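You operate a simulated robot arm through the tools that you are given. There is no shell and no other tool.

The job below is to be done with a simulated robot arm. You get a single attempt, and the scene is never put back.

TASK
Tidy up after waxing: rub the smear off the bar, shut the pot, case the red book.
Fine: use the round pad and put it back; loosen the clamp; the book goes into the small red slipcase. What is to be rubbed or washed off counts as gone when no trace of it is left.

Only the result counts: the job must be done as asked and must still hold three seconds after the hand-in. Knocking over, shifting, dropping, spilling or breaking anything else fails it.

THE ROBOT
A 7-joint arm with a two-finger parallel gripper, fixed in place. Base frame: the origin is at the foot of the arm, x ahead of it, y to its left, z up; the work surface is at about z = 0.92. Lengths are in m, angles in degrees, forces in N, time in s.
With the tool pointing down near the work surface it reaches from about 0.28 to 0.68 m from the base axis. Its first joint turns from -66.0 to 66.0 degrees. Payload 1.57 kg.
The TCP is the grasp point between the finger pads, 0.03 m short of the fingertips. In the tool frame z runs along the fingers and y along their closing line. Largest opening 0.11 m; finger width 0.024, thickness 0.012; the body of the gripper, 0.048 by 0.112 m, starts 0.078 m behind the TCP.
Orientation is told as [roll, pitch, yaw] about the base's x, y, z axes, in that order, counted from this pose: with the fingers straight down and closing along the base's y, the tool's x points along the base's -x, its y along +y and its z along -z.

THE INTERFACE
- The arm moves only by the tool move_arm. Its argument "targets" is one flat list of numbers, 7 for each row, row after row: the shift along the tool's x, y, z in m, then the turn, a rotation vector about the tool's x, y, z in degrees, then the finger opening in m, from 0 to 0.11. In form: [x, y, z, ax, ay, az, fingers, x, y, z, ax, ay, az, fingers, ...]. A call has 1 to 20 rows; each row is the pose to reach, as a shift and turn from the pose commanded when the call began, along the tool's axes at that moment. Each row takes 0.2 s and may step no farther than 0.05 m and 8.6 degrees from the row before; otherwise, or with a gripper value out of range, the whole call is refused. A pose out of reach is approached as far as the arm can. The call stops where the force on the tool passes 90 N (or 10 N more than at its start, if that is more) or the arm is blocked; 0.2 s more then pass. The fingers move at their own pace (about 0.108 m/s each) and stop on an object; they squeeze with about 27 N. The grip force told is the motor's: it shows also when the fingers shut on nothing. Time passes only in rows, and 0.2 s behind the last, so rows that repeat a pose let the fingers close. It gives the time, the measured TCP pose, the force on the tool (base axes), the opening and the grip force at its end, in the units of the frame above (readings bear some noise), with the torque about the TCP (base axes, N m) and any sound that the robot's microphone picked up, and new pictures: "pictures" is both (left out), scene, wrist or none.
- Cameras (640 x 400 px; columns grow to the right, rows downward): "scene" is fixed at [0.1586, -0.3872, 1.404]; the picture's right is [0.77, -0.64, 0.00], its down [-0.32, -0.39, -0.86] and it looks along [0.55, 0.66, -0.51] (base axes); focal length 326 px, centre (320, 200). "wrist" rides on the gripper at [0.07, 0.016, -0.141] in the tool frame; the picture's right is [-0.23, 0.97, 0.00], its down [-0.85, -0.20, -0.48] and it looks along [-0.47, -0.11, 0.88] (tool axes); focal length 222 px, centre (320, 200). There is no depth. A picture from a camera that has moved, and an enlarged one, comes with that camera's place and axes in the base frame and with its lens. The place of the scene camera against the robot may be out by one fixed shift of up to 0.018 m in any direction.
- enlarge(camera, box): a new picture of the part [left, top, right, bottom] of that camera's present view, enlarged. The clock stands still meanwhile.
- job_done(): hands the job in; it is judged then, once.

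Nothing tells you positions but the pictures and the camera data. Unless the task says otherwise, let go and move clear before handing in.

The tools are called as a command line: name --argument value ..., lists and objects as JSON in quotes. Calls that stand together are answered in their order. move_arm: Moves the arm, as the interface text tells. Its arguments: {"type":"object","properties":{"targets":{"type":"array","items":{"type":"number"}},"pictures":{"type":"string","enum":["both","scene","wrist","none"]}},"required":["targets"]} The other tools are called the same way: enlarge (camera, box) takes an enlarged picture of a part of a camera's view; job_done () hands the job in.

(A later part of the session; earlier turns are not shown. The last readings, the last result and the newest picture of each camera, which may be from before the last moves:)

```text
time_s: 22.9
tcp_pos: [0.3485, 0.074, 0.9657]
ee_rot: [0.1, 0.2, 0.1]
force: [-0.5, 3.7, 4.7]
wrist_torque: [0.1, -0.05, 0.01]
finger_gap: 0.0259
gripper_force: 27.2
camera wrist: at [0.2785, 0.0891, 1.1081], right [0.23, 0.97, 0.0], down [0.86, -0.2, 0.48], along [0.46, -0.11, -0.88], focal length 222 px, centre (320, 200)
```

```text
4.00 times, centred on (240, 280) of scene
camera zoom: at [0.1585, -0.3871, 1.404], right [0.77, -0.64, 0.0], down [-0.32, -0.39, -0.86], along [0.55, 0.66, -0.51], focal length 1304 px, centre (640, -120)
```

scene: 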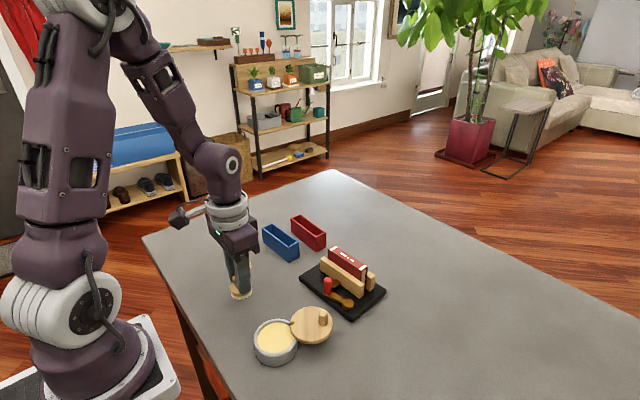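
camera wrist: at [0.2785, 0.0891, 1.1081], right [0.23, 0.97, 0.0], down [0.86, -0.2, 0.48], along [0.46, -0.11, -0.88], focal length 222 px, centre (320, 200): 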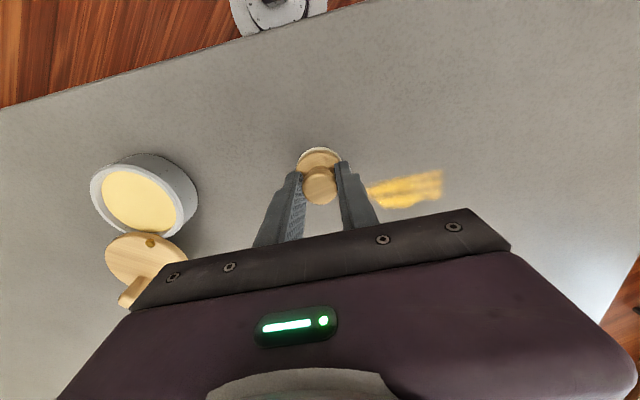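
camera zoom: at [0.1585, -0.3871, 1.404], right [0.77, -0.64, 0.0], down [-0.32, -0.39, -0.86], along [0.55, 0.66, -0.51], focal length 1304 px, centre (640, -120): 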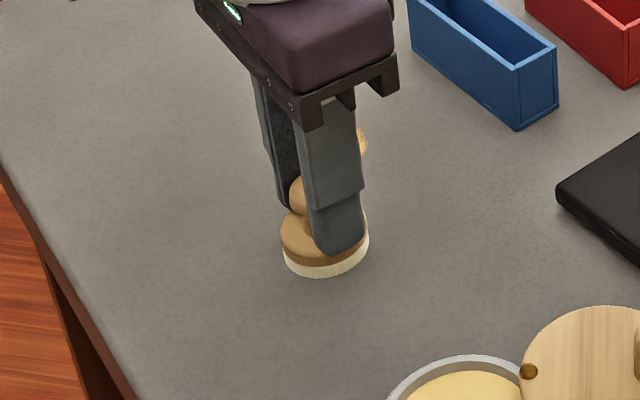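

The cleaned band is spotless. I'll carry on with further rows, x ≈ 0.363 outward and x ≈ 0.378 back, with a bit more press on the return.

move_arm --targets '[-0.008, 0, 0, 0, 0, 0, 0.0, -0.015, 0, 0, 0, 0, 0, 0.0, -0.015, 0.02, 0.0002, 0, 0, 0, 0.0, -0.015, 0.04, 0.0002, 0, 0, 0, 0.0, -0.015, 0.06, 0.0002, 0, 0, 0, 0.0]' --pictures "none"

move_arm --targets '[0, 0.02, 0, 0, 0, 0, 0.0, 0, 0.04, 0, 0, 0, 0, 0.0, 0, 0.06, 0, 0, 0, 0, 0.0]' --pictures "none"

move_arm --targets '[-0.015, 0, 0.0004, 0, 0, 0, 0.0, -0.015, -0.02, 0.0004, 0, 0, 0, 0.0, -0.015, -0.04, 0.0004, 0, 0, 0, 0.0, -0.015, -0.06, 0.0004, 0, 0, 0, 0.0]' --pictures "none"

move_arm --targets '[0, -0.02, 0, 0, 0, 0, 0.0, 0, -0.04, 0, 0, 0, 0, 0.0, 0, -0.06, 0, 0, 0, 0, 0.0]' --pictures "both"

enlarge --camera "wrist" --box '[270, 90, 510, 240]'

enlarge --camera "scene" --box '[190, 230, 290, 330]'

```text
time_s: 24.1
tcp_pos: [0.3632, 0.1321, 0.9659]
ee_rot: [0.0, 0.2, -0.1]
force: [0.7, -11.0, 20.3]
wrist_torque: [-0.43, -0.1, -0.03]
finger_gap: 0.0257
gripper_force: 26.5
```

```text
time_s: 24.9
tcp_pos: [0.3638, 0.1925, 0.9657]
ee_rot: [0.1, 0.2, 0.1]
force: [0.5, -12.6, 26.1]
wrist_torque: [-0.43, -0.04, -0.01]
finger_gap: 0.0261
gripper_force: 27.1
```

```text
time_s: 25.9
tcp_pos: [0.3786, 0.1351, 0.9651]
ee_rot: [0.4, -0.2, 0.0]
force: [0.3, 24.8, 54.4]
wrist_torque: [0.74, -0.07, -0.01]
finger_gap: 0.0258
gripper_force: 27.4
```

```text
time_s: 26.8
tcp_pos: [0.3776, 0.0739, 0.9655]
ee_rot: [0.2, 0.1, 0.0]
force: [3.1, 23.4, 48.6]
wrist_torque: [0.64, -0.27, 0.07]
finger_gap: 0.0261
gripper_force: 27.2
camera wrist: at [0.309, 0.0893, 1.1075], right [0.23, 0.97, 0.0], down [0.86, -0.2, 0.48], along [0.47, -0.11, -0.88], focal length 222 px, centre (320, 200)
```

scene: 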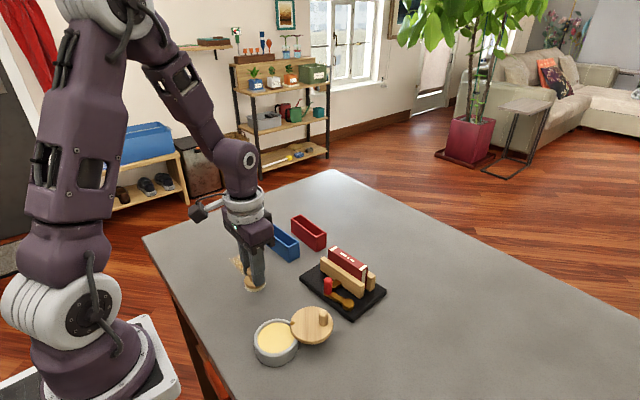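
wrist: 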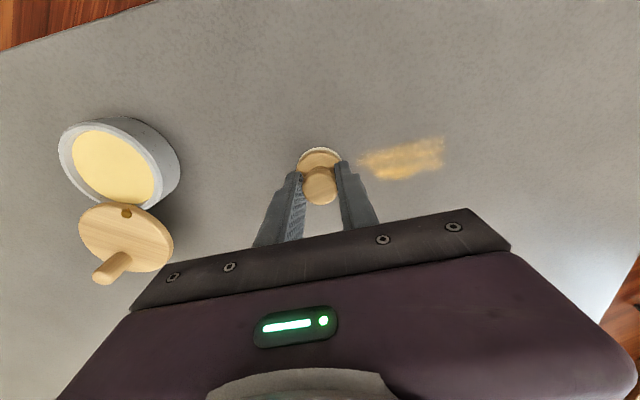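

```text
2.67 times, centred on (390, 165) of wrist
camera zoom: at [0.309, 0.0893, 1.1075], right [0.23, 0.97, 0.0], down [0.86, -0.2, 0.48], along [0.47, -0.11, -0.88], focal length 592 px, centre (133, 293)
```

zoom: 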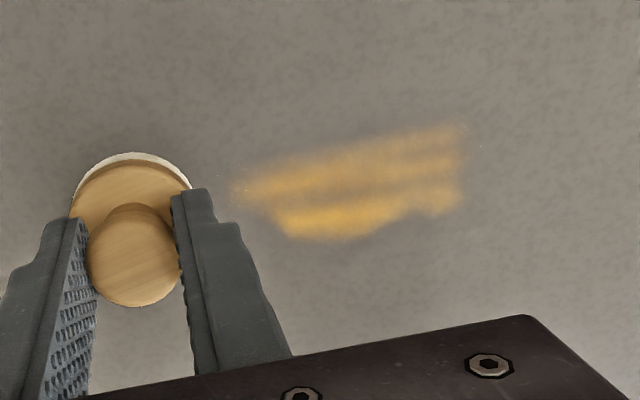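

```text
4.00 times, centred on (240, 280) of scene
camera zoom: at [0.158, -0.3867, 1.4042], right [0.77, -0.64, 0.0], down [-0.32, -0.39, -0.86], along [0.55, 0.66, -0.51], focal length 1304 px, centre (640, -120)
```

zoom: 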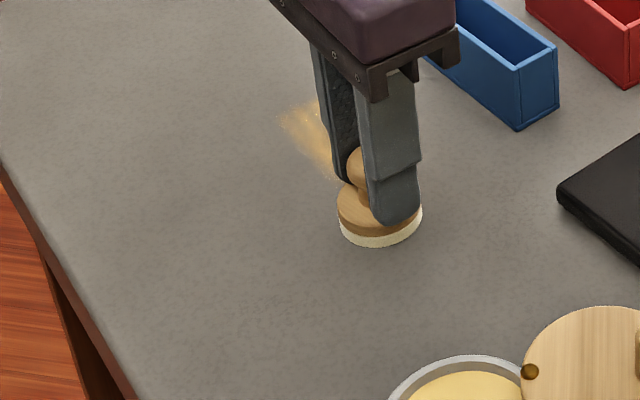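

The remaining wax has thinned out between x ≈ 0.37 and 0.405, y ≈ 0.105–0.18. I'll go over it several more times with moderate press.

move_arm --targets '[0, 0.02, -0.0003, 0, 0, 0, 0.0, 0, 0.04, -0.0003, 0, 0, 0, 0.0, 0, 0.06, -0.0003, 0, 0, 0, 0.0, 0, 0.08, -0.0003, 0, 0, 0, 0.0, 0, 0.1, -0.0003, 0, 0, 0, 0.0, 0, 0.12, -0.0003, 0, 0, 0, 0.0]' --pictures "none"

move_arm --targets '[-0.012, 0, 0.0003, 0, 0, 0, 0.0, -0.012, -0.02, 0.0003, 0, 0, 0, 0.0, -0.012, -0.04, 0.0003, 0, 0, 0, 0.0, -0.012, -0.06, 0.0003, 0, 0, 0, 0.0, -0.012, -0.08, 0.0003, 0, 0, 0, 0.0, -0.012, -0.1, 0.0003, 0, 0, 0, 0.0]' --pictures "none"

move_arm --targets '[-0.012, 0, -0.0003, 0, 0, 0, 0.0, -0.012, 0.02, -0.0003, 0, 0, 0, 0.0, -0.012, 0.04, -0.0003, 0, 0, 0, 0.0, -0.012, 0.06, -0.0003, 0, 0, 0, 0.0, -0.012, 0.08, -0.0003, 0, 0, 0, 0.0, -0.012, 0.1, -0.0003, 0, 0, 0, 0.0]' --pictures "none"

move_arm --targets '[0, -0.02, 0.0003, 0, 0, 0, 0.0, 0, -0.04, 0.0003, 0, 0, 0, 0.0, 0, -0.06, 0.0003, 0, 0, 0, 0.0, 0, -0.08, 0.0003, 0, 0, 0, 0.0, 0, -0.1, 0.0003, 0, 0, 0, 0.0]' --pictures "both"

enlarge --camera "wrist" --box '[270, 90, 510, 240]'

enlarge --camera "scene" --box '[190, 230, 290, 330]'

```text
time_s: 28.1
tcp_pos: [0.3769, 0.1954, 0.9664]
ee_rot: [0.0, 0.2, 0.0]
force: [-1.7, -6.6, 11.5]
wrist_torque: [-0.18, 0.07, 0.01]
finger_gap: 0.0258
gripper_force: 26.9
```

```text
time_s: 29.6
tcp_pos: [0.3907, 0.0956, 0.9648]
ee_rot: [0.3, 0.0, 0.1]
force: [-0.3, 21.9, 44.3]
wrist_torque: [0.71, -0.05, -0.01]
finger_gap: 0.0257
gripper_force: 27.2
```

```text
time_s: 30.1
tcp_pos: [0.3975, 0.0922, 0.9663]
ee_rot: [-0.7, 1.2, -0.4]
force: [-11.7, -4.5, 39.9]
wrist_torque: [0.04, -0.03, -0.04]
finger_gap: 0.0259
gripper_force: 27.2
stopped in row 2: the force on the tool passed its limit at 96 N (the readings are from after the stop); the commanded pose is now the measured one
```

```text
time_s: 31.3
tcp_pos: [0.3953, -0.0059, 0.9663]
ee_rot: [-0.7, 1.1, -0.5]
force: [1.1, 19.0, 39.9]
wrist_torque: [0.87, -0.58, 0.18]
finger_gap: 0.0255
gripper_force: 27.4
camera wrist: at [0.3296, 0.0106, 1.1086], right [0.23, 0.97, -0.02], down [0.86, -0.2, 0.46], along [0.45, -0.12, -0.89], focal length 222 px, centre (320, 200)
```

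scene: 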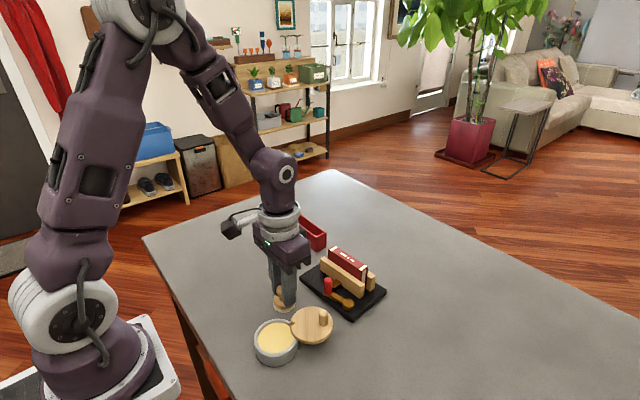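
wrist: 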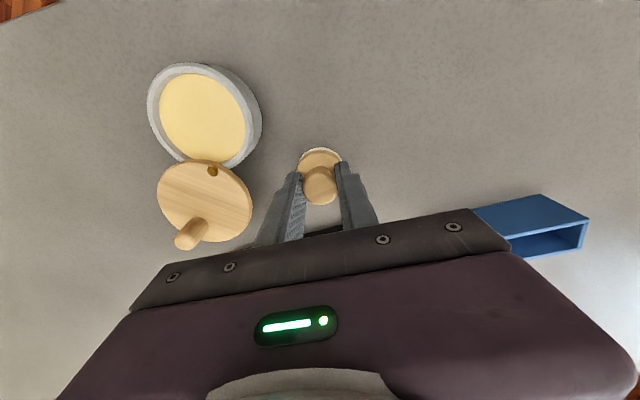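

```text
2.67 times, centred on (390, 165) of wrist
camera zoom: at [0.3296, 0.0106, 1.1086], right [0.23, 0.97, -0.02], down [0.86, -0.2, 0.46], along [0.45, -0.12, -0.89], focal length 592 px, centre (133, 293)
```

zoom: 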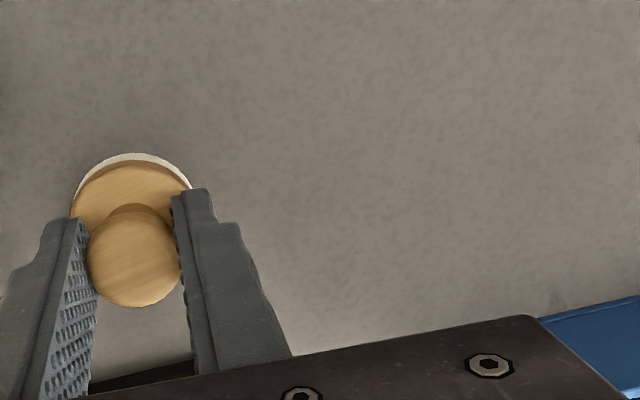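

```text
4.00 times, centred on (240, 280) of scene
camera zoom: at [0.1581, -0.3866, 1.4042], right [0.77, -0.64, 0.0], down [-0.32, -0.39, -0.86], along [0.55, 0.66, -0.51], focal length 1304 px, centre (640, -120)
```

zoom: 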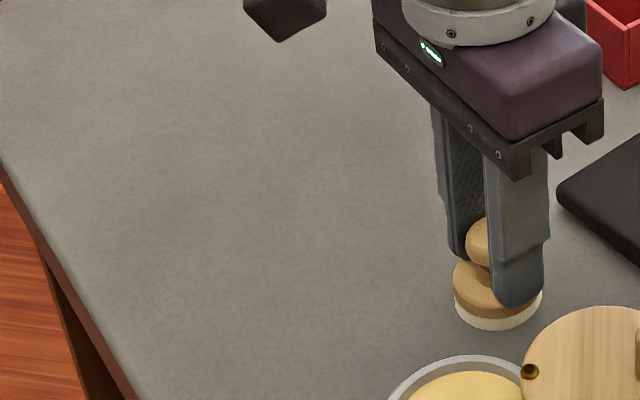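

One stroke hit the force stop, so the batched return stroke ended up farther right than planned. It didn't hit anything. I'll lift the pad, level the tool again and inspect the table, sending motions one at a time from here.

move_arm --targets '[0, 0, -0.01, 0, 0, 0, 0.0, 0, 0, -0.03, -0.4, -0.6, -0.2, 0.0, 0, 0, -0.04, -0.7, -1.15, -0.4, 0.0]' --pictures "both"

enlarge --camera "wrist" --box '[300, 60, 640, 260]'

enlarge --camera "scene" --box '[190, 220, 290, 320]'

```text
time_s: 32.1
tcp_pos: [0.397, -0.0063, 1.0049]
ee_rot: [0.1, 0.2, -0.1]
force: [-0.1, 0.3, 0.0]
wrist_torque: [-0.01, -0.02, -0.01]
finger_gap: 0.0257
gripper_force: 26.5
camera wrist: at [0.3279, 0.0089, 1.1471], right [0.23, 0.97, 0.0], down [0.86, -0.2, 0.48], along [0.47, -0.11, -0.88], focal length 222 px, centre (320, 200)
```

scene: 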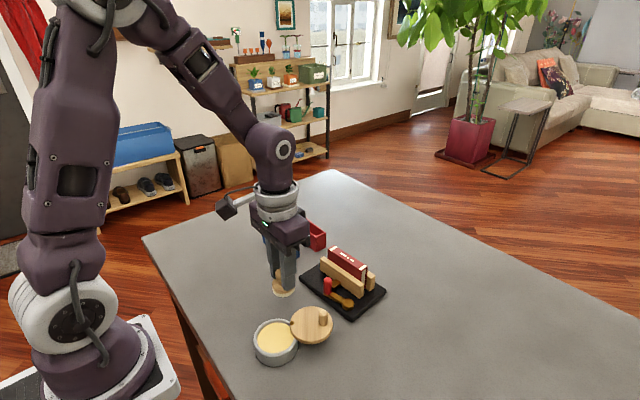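
wrist: 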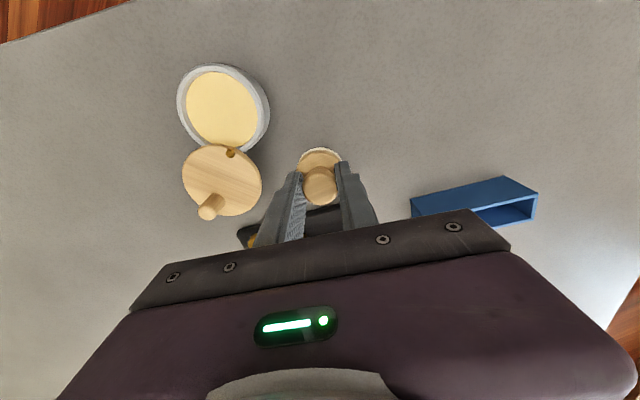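

```text
1.88 times, centred on (470, 160) of wrist
camera zoom: at [0.3279, 0.0089, 1.1471], right [0.23, 0.97, 0.0], down [0.86, -0.2, 0.48], along [0.47, -0.11, -0.88], focal length 418 px, centre (38, 275)
```

zoom: 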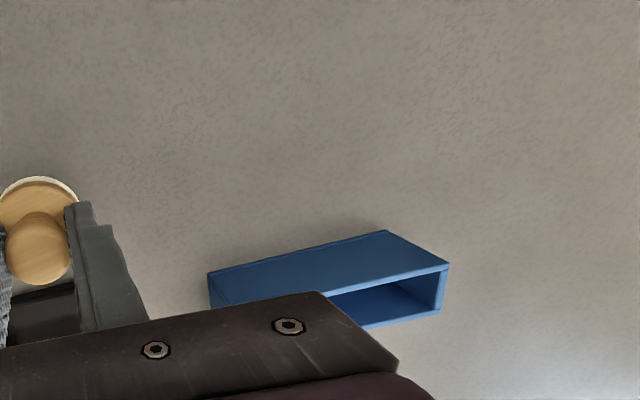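

```text
4.00 times, centred on (240, 270) of scene
camera zoom: at [0.1586, -0.3872, 1.404], right [0.77, -0.64, 0.0], down [-0.32, -0.39, -0.86], along [0.55, 0.66, -0.51], focal length 1304 px, centre (640, -80)
```

zoom: 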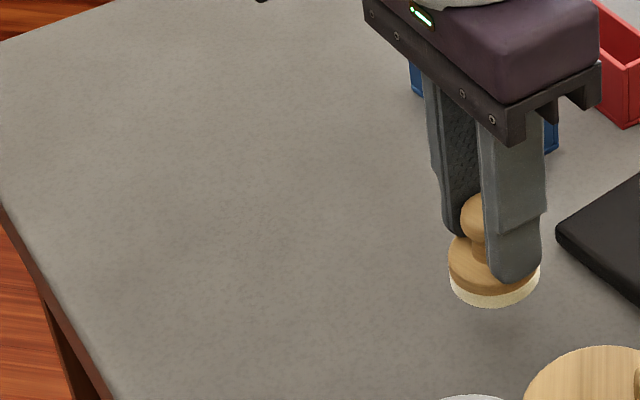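

The table looks clean at this scale. I'll zoom in hard on the smear area to look for faint traces.

enlarge --camera "wrist" --box '[400, 70, 520, 145]'

enlarge --camera "wrist" --box '[380, 120, 500, 195]'

enlarge --camera "scene" --box '[205, 240, 265, 300]'

```text
5.33 times, centred on (460, 108) of wrist
camera zoom: at [0.3279, 0.0089, 1.1471], right [0.23, 0.97, 0.0], down [0.86, -0.2, 0.48], along [0.47, -0.11, -0.88], focal length 1185 px, centre (-427, 693)
```

zoom: 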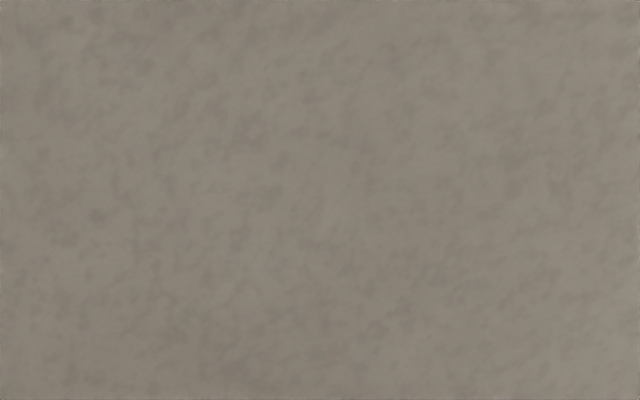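

```text
5.33 times, centred on (440, 158) of wrist
camera zoom: at [0.3279, 0.0089, 1.1471], right [0.23, 0.97, 0.0], down [0.86, -0.2, 0.48], along [0.47, -0.11, -0.88], focal length 1185 px, centre (-320, 427)
```

zoom: 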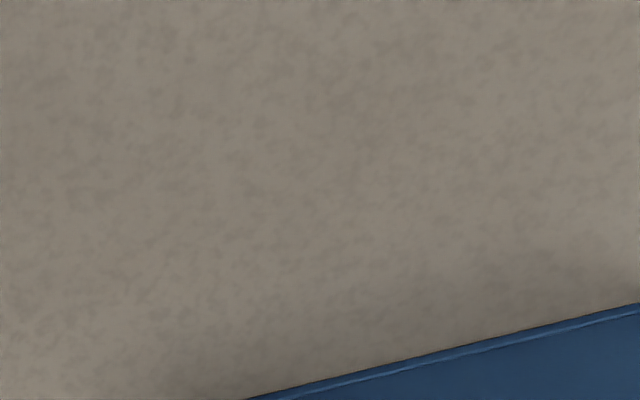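

```text
6.67 times, centred on (235, 270) of scene
camera zoom: at [0.1586, -0.3872, 1.404], right [0.77, -0.64, 0.0], down [-0.32, -0.39, -0.86], along [0.55, 0.66, -0.51], focal length 2174 px, centre (887, -267)
```

zoom: 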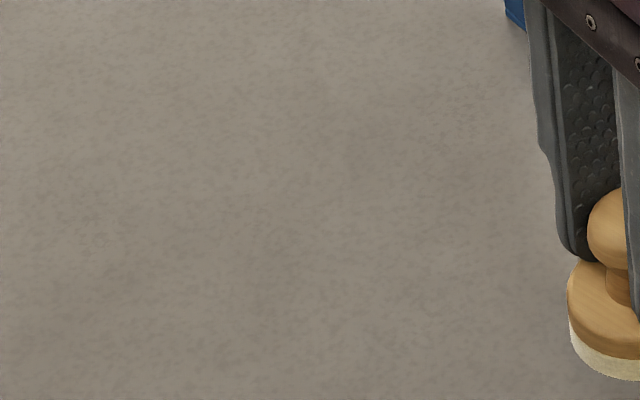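

Both zooms look clean. I'll check the near part of the old smear area as well.

enlarge --camera "wrist" --box '[370, 25, 490, 100]'

enlarge --camera "wrist" --box '[470, 25, 590, 100]'

enlarge --camera "wrist" --box '[490, 90, 610, 165]'

```text
5.33 times, centred on (430, 62) of wrist
camera zoom: at [0.3279, 0.0089, 1.1471], right [0.23, 0.97, 0.0], down [0.86, -0.2, 0.48], along [0.47, -0.11, -0.88], focal length 1185 px, centre (-267, 933)
```

zoom: 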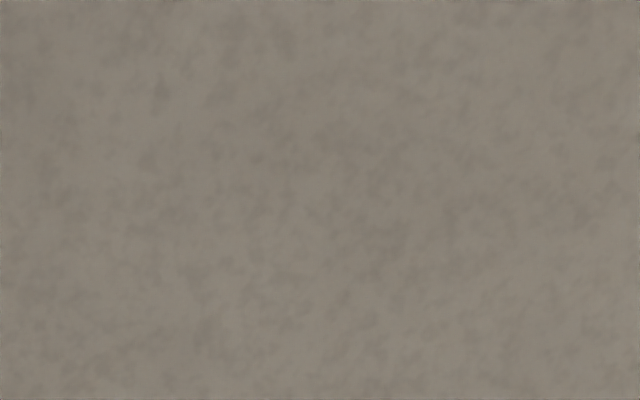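

```text
5.33 times, centred on (530, 62) of wrist
camera zoom: at [0.3279, 0.0089, 1.1471], right [0.23, 0.97, 0.0], down [0.86, -0.2, 0.48], along [0.47, -0.11, -0.88], focal length 1185 px, centre (-800, 933)
```

zoom: 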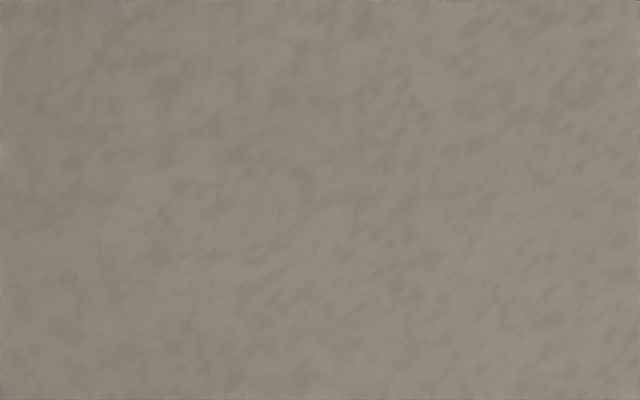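

```text
5.33 times, centred on (550, 128) of wrist
camera zoom: at [0.3279, 0.0089, 1.1471], right [0.23, 0.97, 0.0], down [0.86, -0.2, 0.48], along [0.47, -0.11, -0.88], focal length 1185 px, centre (-907, 587)
```

zoom: 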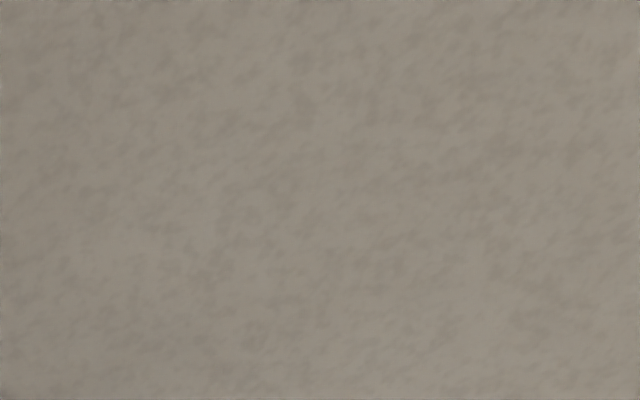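

Every part of the old smear area looks clean. For safety I'll make one more light pass over the last, far band before returning the pad.

move_arm --targets '[0.002, 0.04, 0, 0, 0, 0, 0.0, 0.004, 0.08, 0, 0, 0, 0, 0.0, 0.005, 0.106, 0, 0, 0, 0, 0.0, 0.005, 0.106, 0.02, 0, 0, 0, 0.0, 0.005, 0.106, 0.034, 0, 0, 0, 0.0, 0.005, 0.106, 0.039, 0, 0, 0, 0.0, 0.005, 0.106, 0.0395, 0, 0, 0, 0.0]' --pictures "none"

```text
time_s: 33.7
tcp_pos: [0.3918, 0.1009, 0.9656]
ee_rot: [0.1, 0.0, 0.0]
force: [-1.1, 0.1, 14.3]
wrist_torque: [-0.11, 0.23, -0.02]
finger_gap: 0.0256
gripper_force: 26.8
```

move_arm --targets '[0, 0.02, 0.0002, 0, 0, 0, 0.0, 0, 0.04, 0.0002, 0, 0, 0, 0.0, 0, 0.06, 0.0002, 0, 0, 0, 0.0, 0, 0.085, 0.0002, 0, 0, 0, 0.0, 0, 0.085, 0.0, 0, 0, 0, 0.0]' --pictures "none"

```text
time_s: 34.9
tcp_pos: [0.3934, 0.1839, 0.9654]
ee_rot: [0.2, -0.1, -0.1]
force: [1.6, -5.4, 10.2]
wrist_torque: [-0.14, 0.13, 0.06]
finger_gap: 0.0257
gripper_force: 27.5
```

move_arm --targets '[-0.005, 0, 0, 0, 0, 0, 0.0, -0.01, 0, 0, 0, 0, 0, 0.0, -0.01, -0.02, 0.0002, 0, 0, 0, 0.0, -0.01, -0.04, 0.0002, 0, 0, 0, 0.0, -0.01, -0.06, 0.0002, 0, 0, 0, 0.0, -0.01, -0.085, 0.0002, 0, 0, 0, 0.0]' --pictures "none"

```text
time_s: 36.3
tcp_pos: [0.4022, 0.1008, 0.9659]
ee_rot: [0.1, 0.0, 0.0]
force: [-0.1, -0.1, -0.4]
wrist_torque: [0.04, -0.01, -0.02]
finger_gap: 0.0256
gripper_force: 26.6
```

The pass is done. Now I'll lift the pad and carry it back over its original spot at (0.3135, 0.022), stopping just above the table to compare with the first pictures.

move_arm --targets '[0, 0, -0.015, 0, 0, 0, 0.0, 0, 0, -0.035, 0, 0, 0, 0.0, 0.03, -0.026, -0.035, 0, 0, 0, 0.0, 0.06, -0.052, -0.035, 0, 0, 0, 0.0, 0.0885, -0.0783, -0.035, 0, 0, 0, 0.0, 0.0885, -0.0783, -0.018, 0, 0, 0, 0.0, 0.0885, -0.0783, -0.01, 0, 0, 0, 0.0]' --pictures "both"

enlarge --camera "wrist" --box '[240, 110, 400, 230]'

enlarge --camera "scene" --box '[190, 220, 340, 370]'

```text
time_s: 37.9
tcp_pos: [0.3135, 0.0219, 0.976]
ee_rot: [-0.1, 0.0, -0.1]
force: [-0.4, 0.3, 0.0]
wrist_torque: [0.01, -0.05, 0.03]
finger_gap: 0.0257
gripper_force: 27.5
camera wrist: at [0.2441, 0.0372, 1.1178], right [0.23, 0.97, 0.0], down [0.85, -0.2, 0.48], along [0.47, -0.11, -0.88], focal length 222 px, centre (320, 200)
```

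scene: 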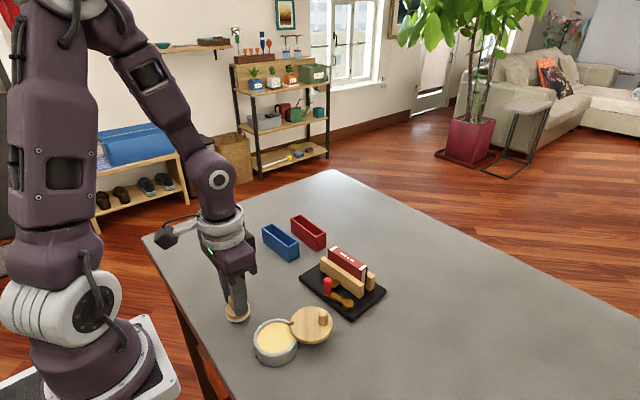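
wrist: 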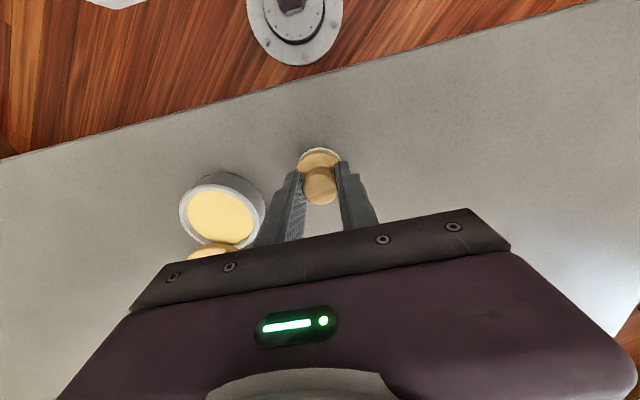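

```text
3.33 times, centred on (320, 170) of wrist
camera zoom: at [0.2441, 0.0372, 1.1178], right [0.23, 0.97, 0.0], down [0.85, -0.2, 0.48], along [0.47, -0.11, -0.88], focal length 740 px, centre (320, 300)
```

zoom: 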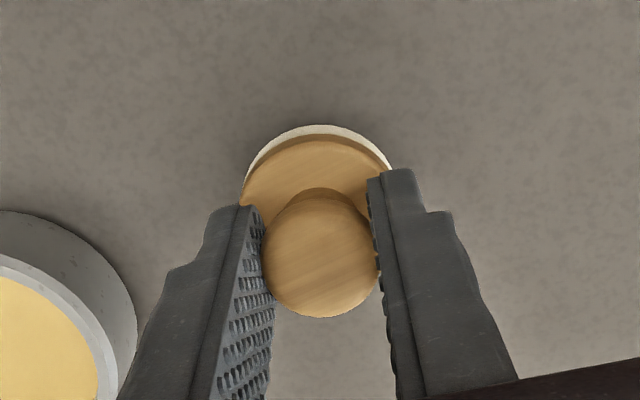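

```text
2.67 times, centred on (265, 295) of scene
camera zoom: at [0.1586, -0.3872, 1.404], right [0.77, -0.64, 0.0], down [-0.32, -0.39, -0.86], along [0.55, 0.66, -0.51], focal length 870 px, centre (467, -53)
```

zoom: 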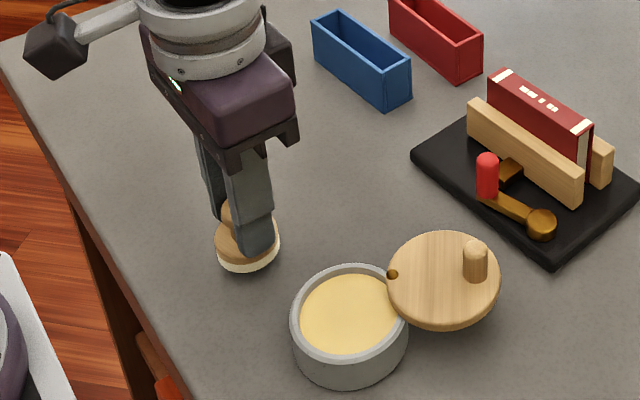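

The pad is about 1 cm above its original spot, with the same offset in the grip as before. I'll lower it to the table, then open.

move_arm --targets '[0, 0, 0.005, 0, 0, 0, 0.0, 0, 0, 0.0095, 0, 0, 0, 0.0, 0, 0, 0.0105, 0, 0, 0, 0.0]' --pictures "none"

```text
time_s: 38.7
tcp_pos: [0.3145, 0.0206, 0.9656]
ee_rot: [0.0, -0.1, 0.1]
force: [-4.2, 1.4, 38.1]
wrist_torque: [0.06, 0.15, 0.02]
finger_gap: 0.0258
gripper_force: 26.6
```

move_arm --targets '[0, 0, -0.001, 0, 0, 0, 0.0, 0, 0, -0.0015, 0, 0, 0, 0.0]' --pictures "none"

```text
time_s: 39.3
tcp_pos: [0.3134, 0.0208, 0.9672]
ee_rot: [0.0, 0.0, -0.1]
force: [0.4, 0.6, -0.3]
wrist_torque: [0.0, 0.01, 0.0]
finger_gap: 0.0258
gripper_force: 27.1
```

The pad is resting with no load. I'll open the fingers and rise straight up.

move_arm --targets '[0, 0.0005, 0, 0, 0, 0, 0.04, 0, 0.0005, 0, 0, 0, 0, 0.05, 0, 0.0005, -0.02, 0, 0, 0, 0.05, 0, 0.0005, -0.05, 0, 0, 0, 0.05, 0, 0.0005, -0.063, 0, 0, 0, 0.05]' --pictures "both"

enlarge --camera "wrist" --box '[220, 80, 420, 230]'

enlarge --camera "scene" --box '[190, 220, 340, 370]'

```text
time_s: 40.5
tcp_pos: [0.3117, 0.0212, 1.0309]
ee_rot: [-0.1, 0.1, -0.1]
force: [0.5, -1.3, -0.2]
wrist_torque: [-0.01, -0.03, 0.02]
finger_gap: 0.0501
gripper_force: 0.0
camera wrist: at [0.2435, 0.0377, 1.1719], right [0.23, 0.97, 0.0], down [0.85, -0.2, 0.48], along [0.47, -0.11, -0.88], focal length 222 px, centre (320, 200)
```

scene: 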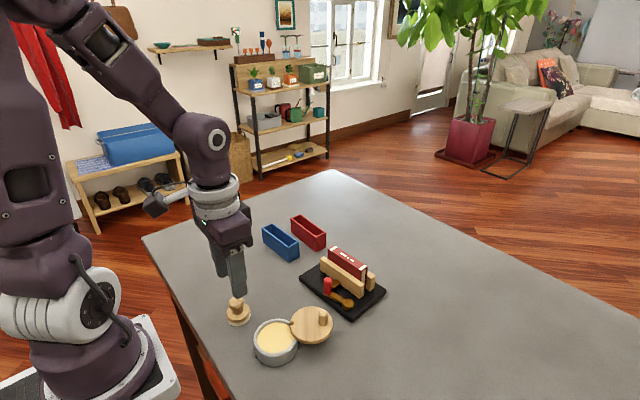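
wrist: 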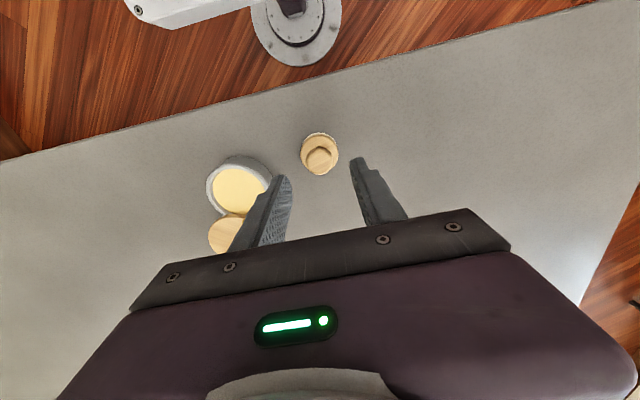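

```text
2.67 times, centred on (320, 155) of wrist
camera zoom: at [0.2435, 0.0377, 1.1719], right [0.23, 0.97, 0.0], down [0.85, -0.2, 0.48], along [0.47, -0.11, -0.88], focal length 592 px, centre (320, 320)
```

zoom: 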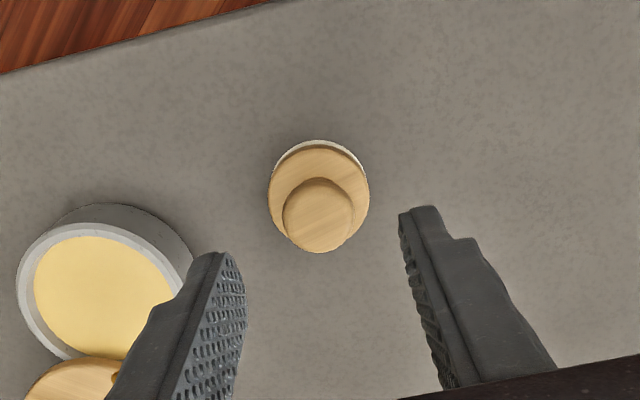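

```text
2.67 times, centred on (265, 295) of scene
camera zoom: at [0.1586, -0.3872, 1.404], right [0.77, -0.64, 0.0], down [-0.32, -0.39, -0.86], along [0.55, 0.66, -0.51], focal length 870 px, centre (467, -53)
```

zoom: 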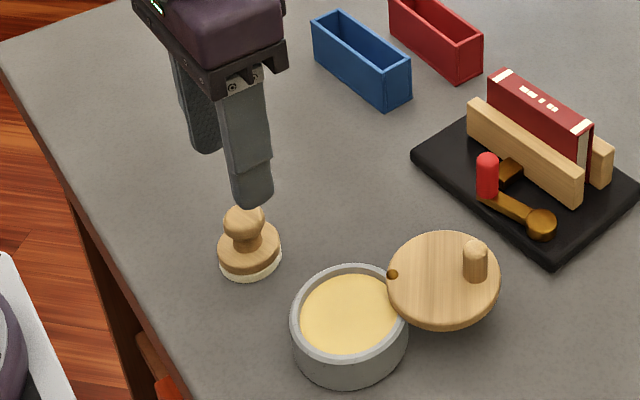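

The pad is back within about 1.5 mm of where it was. Next is the pot lid, which pivots on a brass pin at the pot rim and has a peg knob. I'll raise the arm and move in for a closer look at the pivot geometry.

move_arm --targets '[0, 0, -0.045, 0, 0, 0, 0.06, -0.025, -0.025, -0.07, 0, 0, 0, 0.09, -0.055, -0.055, -0.08, 0, 0, 0, 0.11, -0.085, -0.085, -0.08, 0, 0, 0, 0.11, -0.1065, -0.1065, -0.08, 0, 0, 0, 0.11, -0.1065, -0.1065, -0.08, 0, 0, 0, 0.11]' --pictures "both"

enlarge --camera "wrist" --box '[220, 20, 420, 170]'

enlarge --camera "scene" --box '[240, 290, 350, 380]'

```text
time_s: 41.9
tcp_pos: [0.419, -0.0855, 1.111]
ee_rot: [0.1, -0.1, 0.0]
force: [1.1, 0.7, 0.2]
wrist_torque: [0.01, 0.01, 0.0]
finger_gap: 0.1101
gripper_force: 0.1
camera wrist: at [0.3489, -0.0697, 1.2525], right [0.23, 0.97, 0.0], down [0.85, -0.2, 0.48], along [0.47, -0.11, -0.88], focal length 222 px, centre (320, 200)
```

scene: 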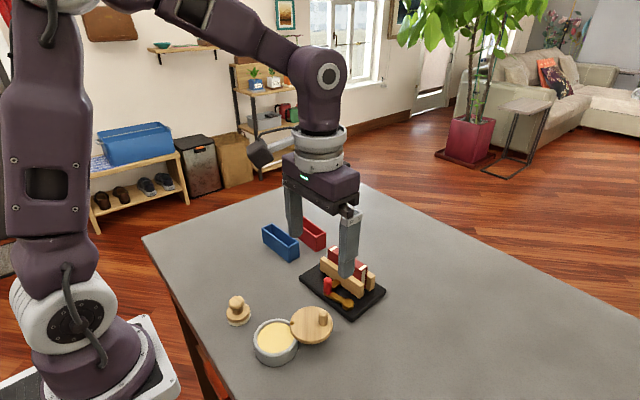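
wrist: 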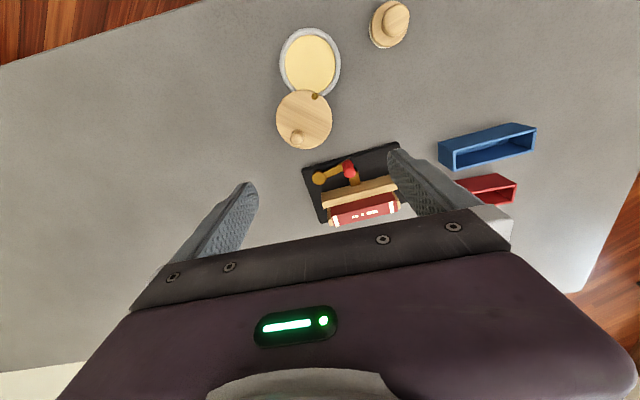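

```text
2.67 times, centred on (320, 95) of wrist
camera zoom: at [0.3489, -0.0697, 1.2525], right [0.23, 0.97, 0.0], down [0.85, -0.2, 0.48], along [0.47, -0.11, -0.88], focal length 592 px, centre (320, 480)
```

zoom: 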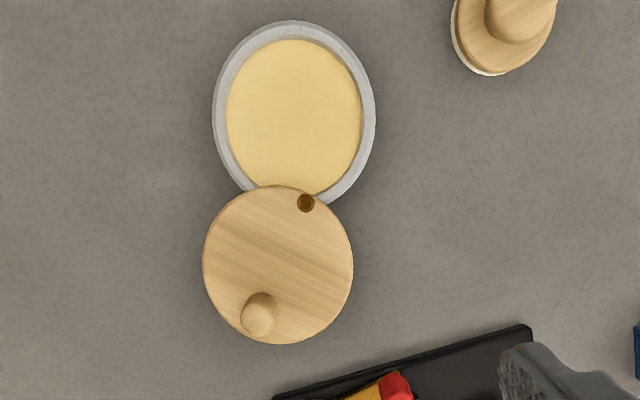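

```text
4.44 times, centred on (295, 335) of scene
camera zoom: at [0.1586, -0.3872, 1.404], right [0.77, -0.64, 0.0], down [-0.32, -0.39, -0.86], along [0.55, 0.66, -0.51], focal length 1449 px, centre (431, -400)
```

zoom: 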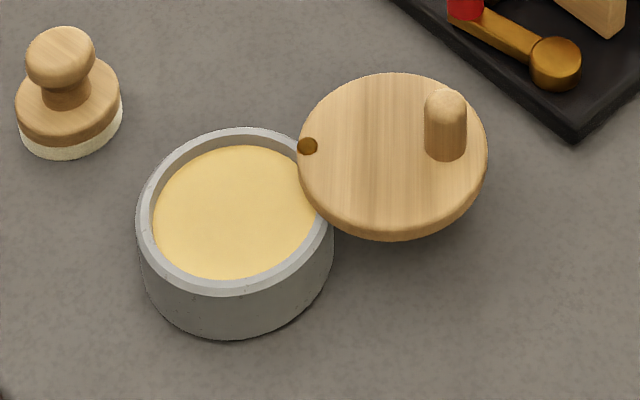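

The lid pivots at about (0.365, -0.080). Its knob is at about (0.406, -0.111), 0.05 m from the pin, the lid top is at z ≈ 0.957 and the knob top at about 0.979. Closing needs a clockwise swing of roughly 146°, so I'll use the closed fingertips as a pusher and come down behind the knob.

move_arm --targets '[-0.004, 0.0015, 0.0, 0, 0, 0, 0.06, -0.0075, 0.0028, 0.0, 0, 0, 0, 0.02, -0.0075, 0.0028, 0.02, 0, 0, 0, 0.0, -0.0075, 0.0028, 0.05, 0, 0, 0, 0.0, -0.0075, 0.0028, 0.085, 0, 0, 0, 0.0, -0.0075, 0.0028, 0.105, 0, 0, 0, 0.0, -0.0075, 0.0028, 0.105, 0, 0, 0, 0.0]' --pictures "both"

enlarge --camera "wrist" --box '[200, 60, 420, 225]'

enlarge --camera "scene" --box '[250, 240, 390, 360]'

```text
time_s: 43.5
tcp_pos: [0.4269, -0.0805, 1.0037]
ee_rot: [0.1, 0.0, -0.2]
force: [0.3, 0.2, 0.9]
wrist_torque: [-0.02, -0.01, 0.0]
finger_gap: 0.0
gripper_force: 21.0
camera wrist: at [0.3574, -0.0664, 1.1463], right [0.23, 0.97, 0.0], down [0.85, -0.2, 0.48], along [0.47, -0.11, -0.88], focal length 222 px, centre (320, 200)
```

scene: 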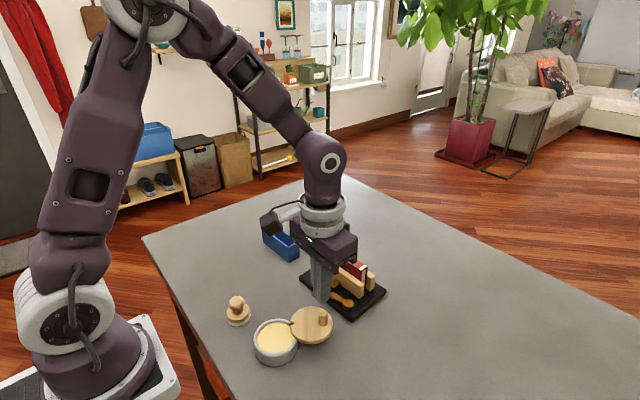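
wrist: 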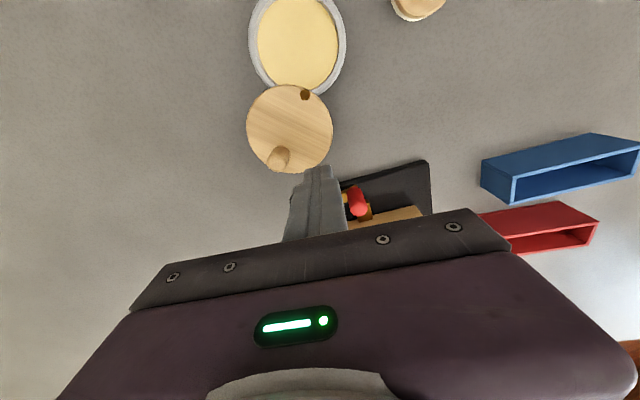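

```text
2.42 times, centred on (310, 142) of wrist
camera zoom: at [0.3574, -0.0664, 1.1463], right [0.23, 0.97, 0.0], down [0.85, -0.2, 0.48], along [0.47, -0.11, -0.88], focal length 538 px, centre (344, 339)
```

zoom: 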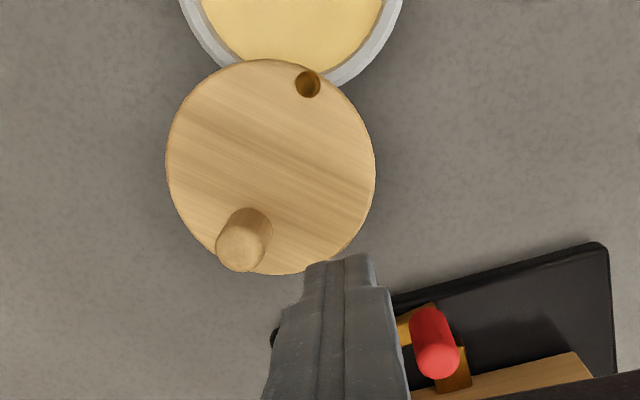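

```text
3.33 times, centred on (320, 300) of scene
camera zoom: at [0.1586, -0.3872, 1.404], right [0.77, -0.64, 0.0], down [-0.32, -0.39, -0.86], along [0.55, 0.66, -0.51], focal length 1087 px, centre (320, -133)
```

zoom: 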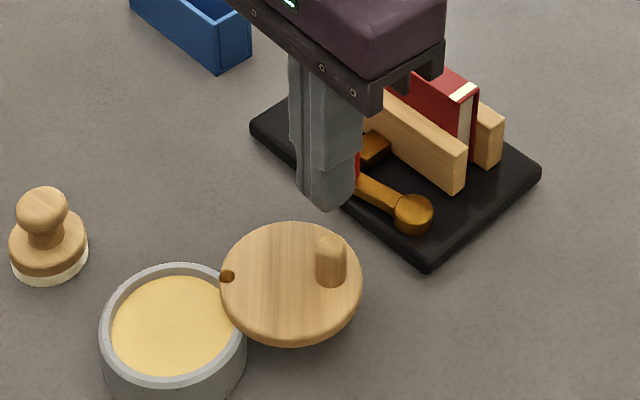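

The pusher is behind the knob, towards +x and +y of it. I'll lower to knob height and start the arc, checking after the first few centimetres.

move_arm --targets '[0, 0, 0.0107, 0, 0, 0, 0.0, 0.0105, -0.0052, 0.0107, 0, 0, 0, 0.0, 0.012, -0.0123, 0.0107, 0, 0, 0, 0.0, 0.0145, -0.0191, 0.0107, 0, 0, 0, 0.0, 0.0179, -0.0256, 0.0107, 0, 0, 0, 0.0]' --pictures "both"

enlarge --camera "wrist" --box '[200, 60, 420, 225]'

enlarge --camera "scene" --box '[240, 270, 360, 380]'

```text
time_s: 44.7
tcp_pos: [0.4091, -0.1074, 0.9942]
ee_rot: [0.0, -0.1, 0.0]
force: [-0.5, 0.5, -0.5]
wrist_torque: [0.05, 0.03, 0.01]
finger_gap: 0.0001
gripper_force: 21.0
camera wrist: at [0.3405, -0.0921, 1.1359], right [0.23, 0.97, 0.0], down [0.85, -0.2, 0.48], along [0.47, -0.11, -0.88], focal length 222 px, centre (320, 200)
```

scene: 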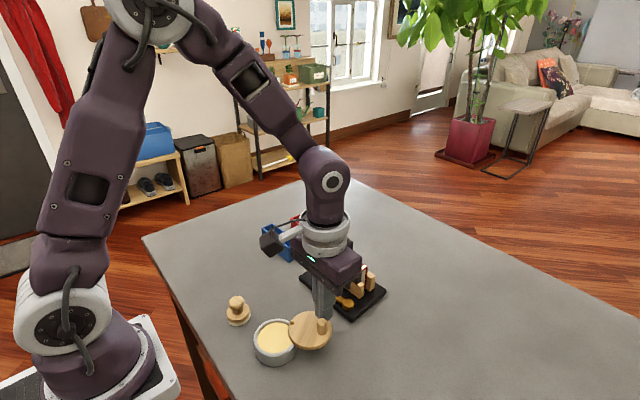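
wrist: 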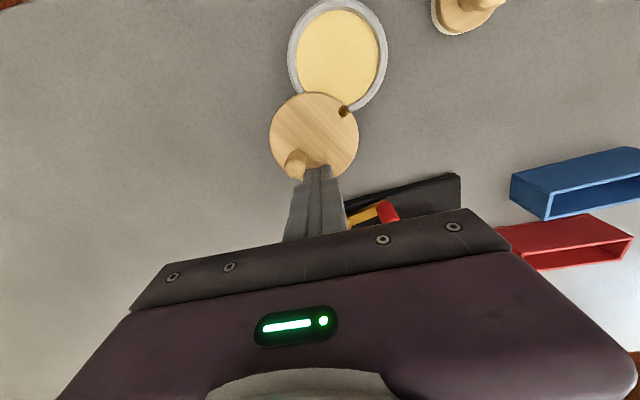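

```text
2.42 times, centred on (310, 142) of wrist
camera zoom: at [0.3405, -0.0921, 1.1359], right [0.23, 0.97, 0.0], down [0.85, -0.2, 0.48], along [0.47, -0.11, -0.88], focal length 538 px, centre (344, 339)
```

zoom: 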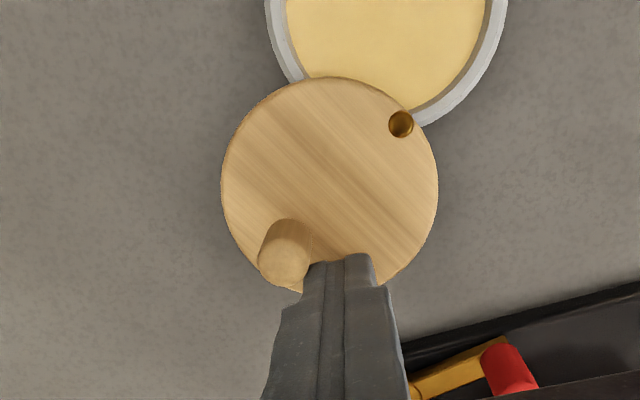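

```text
3.64 times, centred on (300, 325) of scene
camera zoom: at [0.1586, -0.3872, 1.404], right [0.77, -0.64, 0.0], down [-0.32, -0.39, -0.86], along [0.55, 0.66, -0.51], focal length 1186 px, centre (393, -254)
```

zoom: 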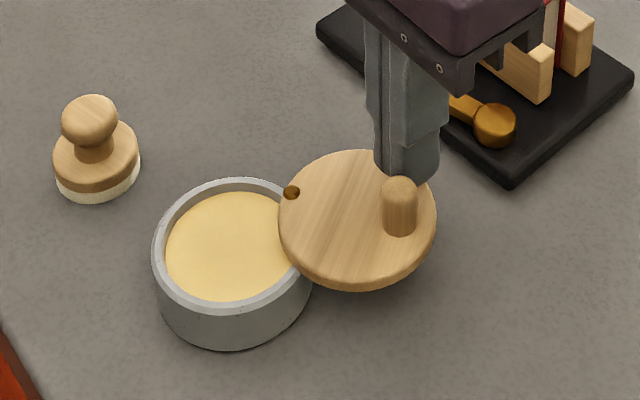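

The lid swings freely with almost no force and the pot hasn't moved. I'll continue along the arc.

move_arm --targets '[0.0043, -0.0058, 0, 0, 0, 0, 0.0, 0.0093, -0.011, 0, 0, 0, 0, 0.0, 0.015, -0.0155, 0, 0, 0, 0, 0.0, 0.0213, -0.0191, 0, 0, 0, 0, 0.0, 0.028, -0.0219, 0, 0, 0, 0, 0.0, 0.0351, -0.0236, 0, 0, 0, 0, 0.0, 0.0423, -0.0244, 0, 0, 0, 0, 0.0]' --pictures "both"

enlarge --camera "wrist" --box '[220, 60, 440, 225]'

enlarge --camera "scene" --box '[240, 270, 360, 380]'

```text
time_s: 46.3
tcp_pos: [0.3652, -0.1323, 0.9942]
ee_rot: [0.1, 0.0, 0.0]
force: [0.8, 0.2, -0.1]
wrist_torque: [0.01, 0.0, 0.03]
finger_gap: 0.0001
gripper_force: 21.1
camera wrist: at [0.2973, -0.116, 1.136], right [0.23, 0.97, 0.0], down [0.85, -0.2, 0.48], along [0.47, -0.11, -0.88], focal length 222 px, centre (320, 200)
```

scene: 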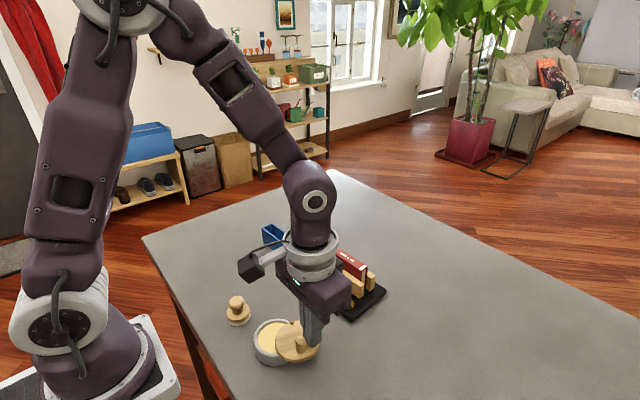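
wrist: 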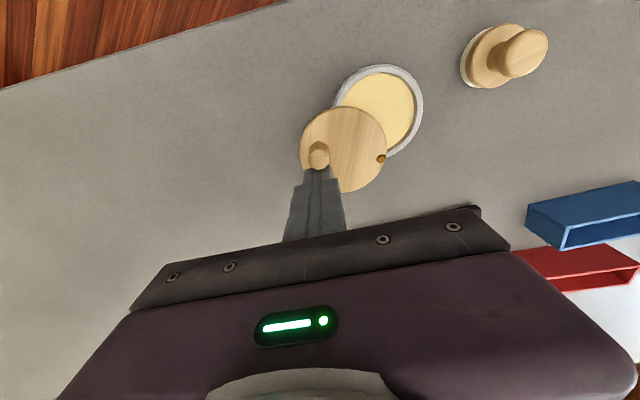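

```text
2.42 times, centred on (330, 142) of wrist
camera zoom: at [0.2973, -0.116, 1.136], right [0.23, 0.97, 0.0], down [0.85, -0.2, 0.48], along [0.47, -0.11, -0.88], focal length 538 px, centre (296, 339)
```

zoom: 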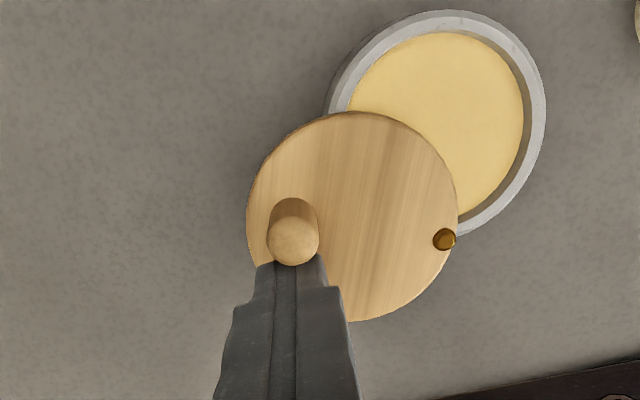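

```text
3.64 times, centred on (300, 325) of scene
camera zoom: at [0.1586, -0.3872, 1.404], right [0.77, -0.64, 0.0], down [-0.32, -0.39, -0.86], along [0.55, 0.66, -0.51], focal length 1186 px, centre (393, -254)
```

zoom: 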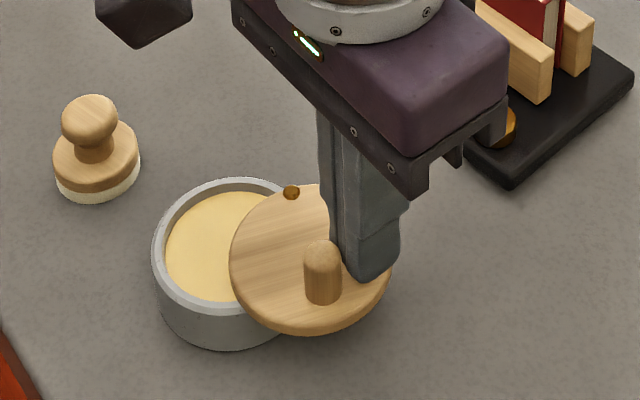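

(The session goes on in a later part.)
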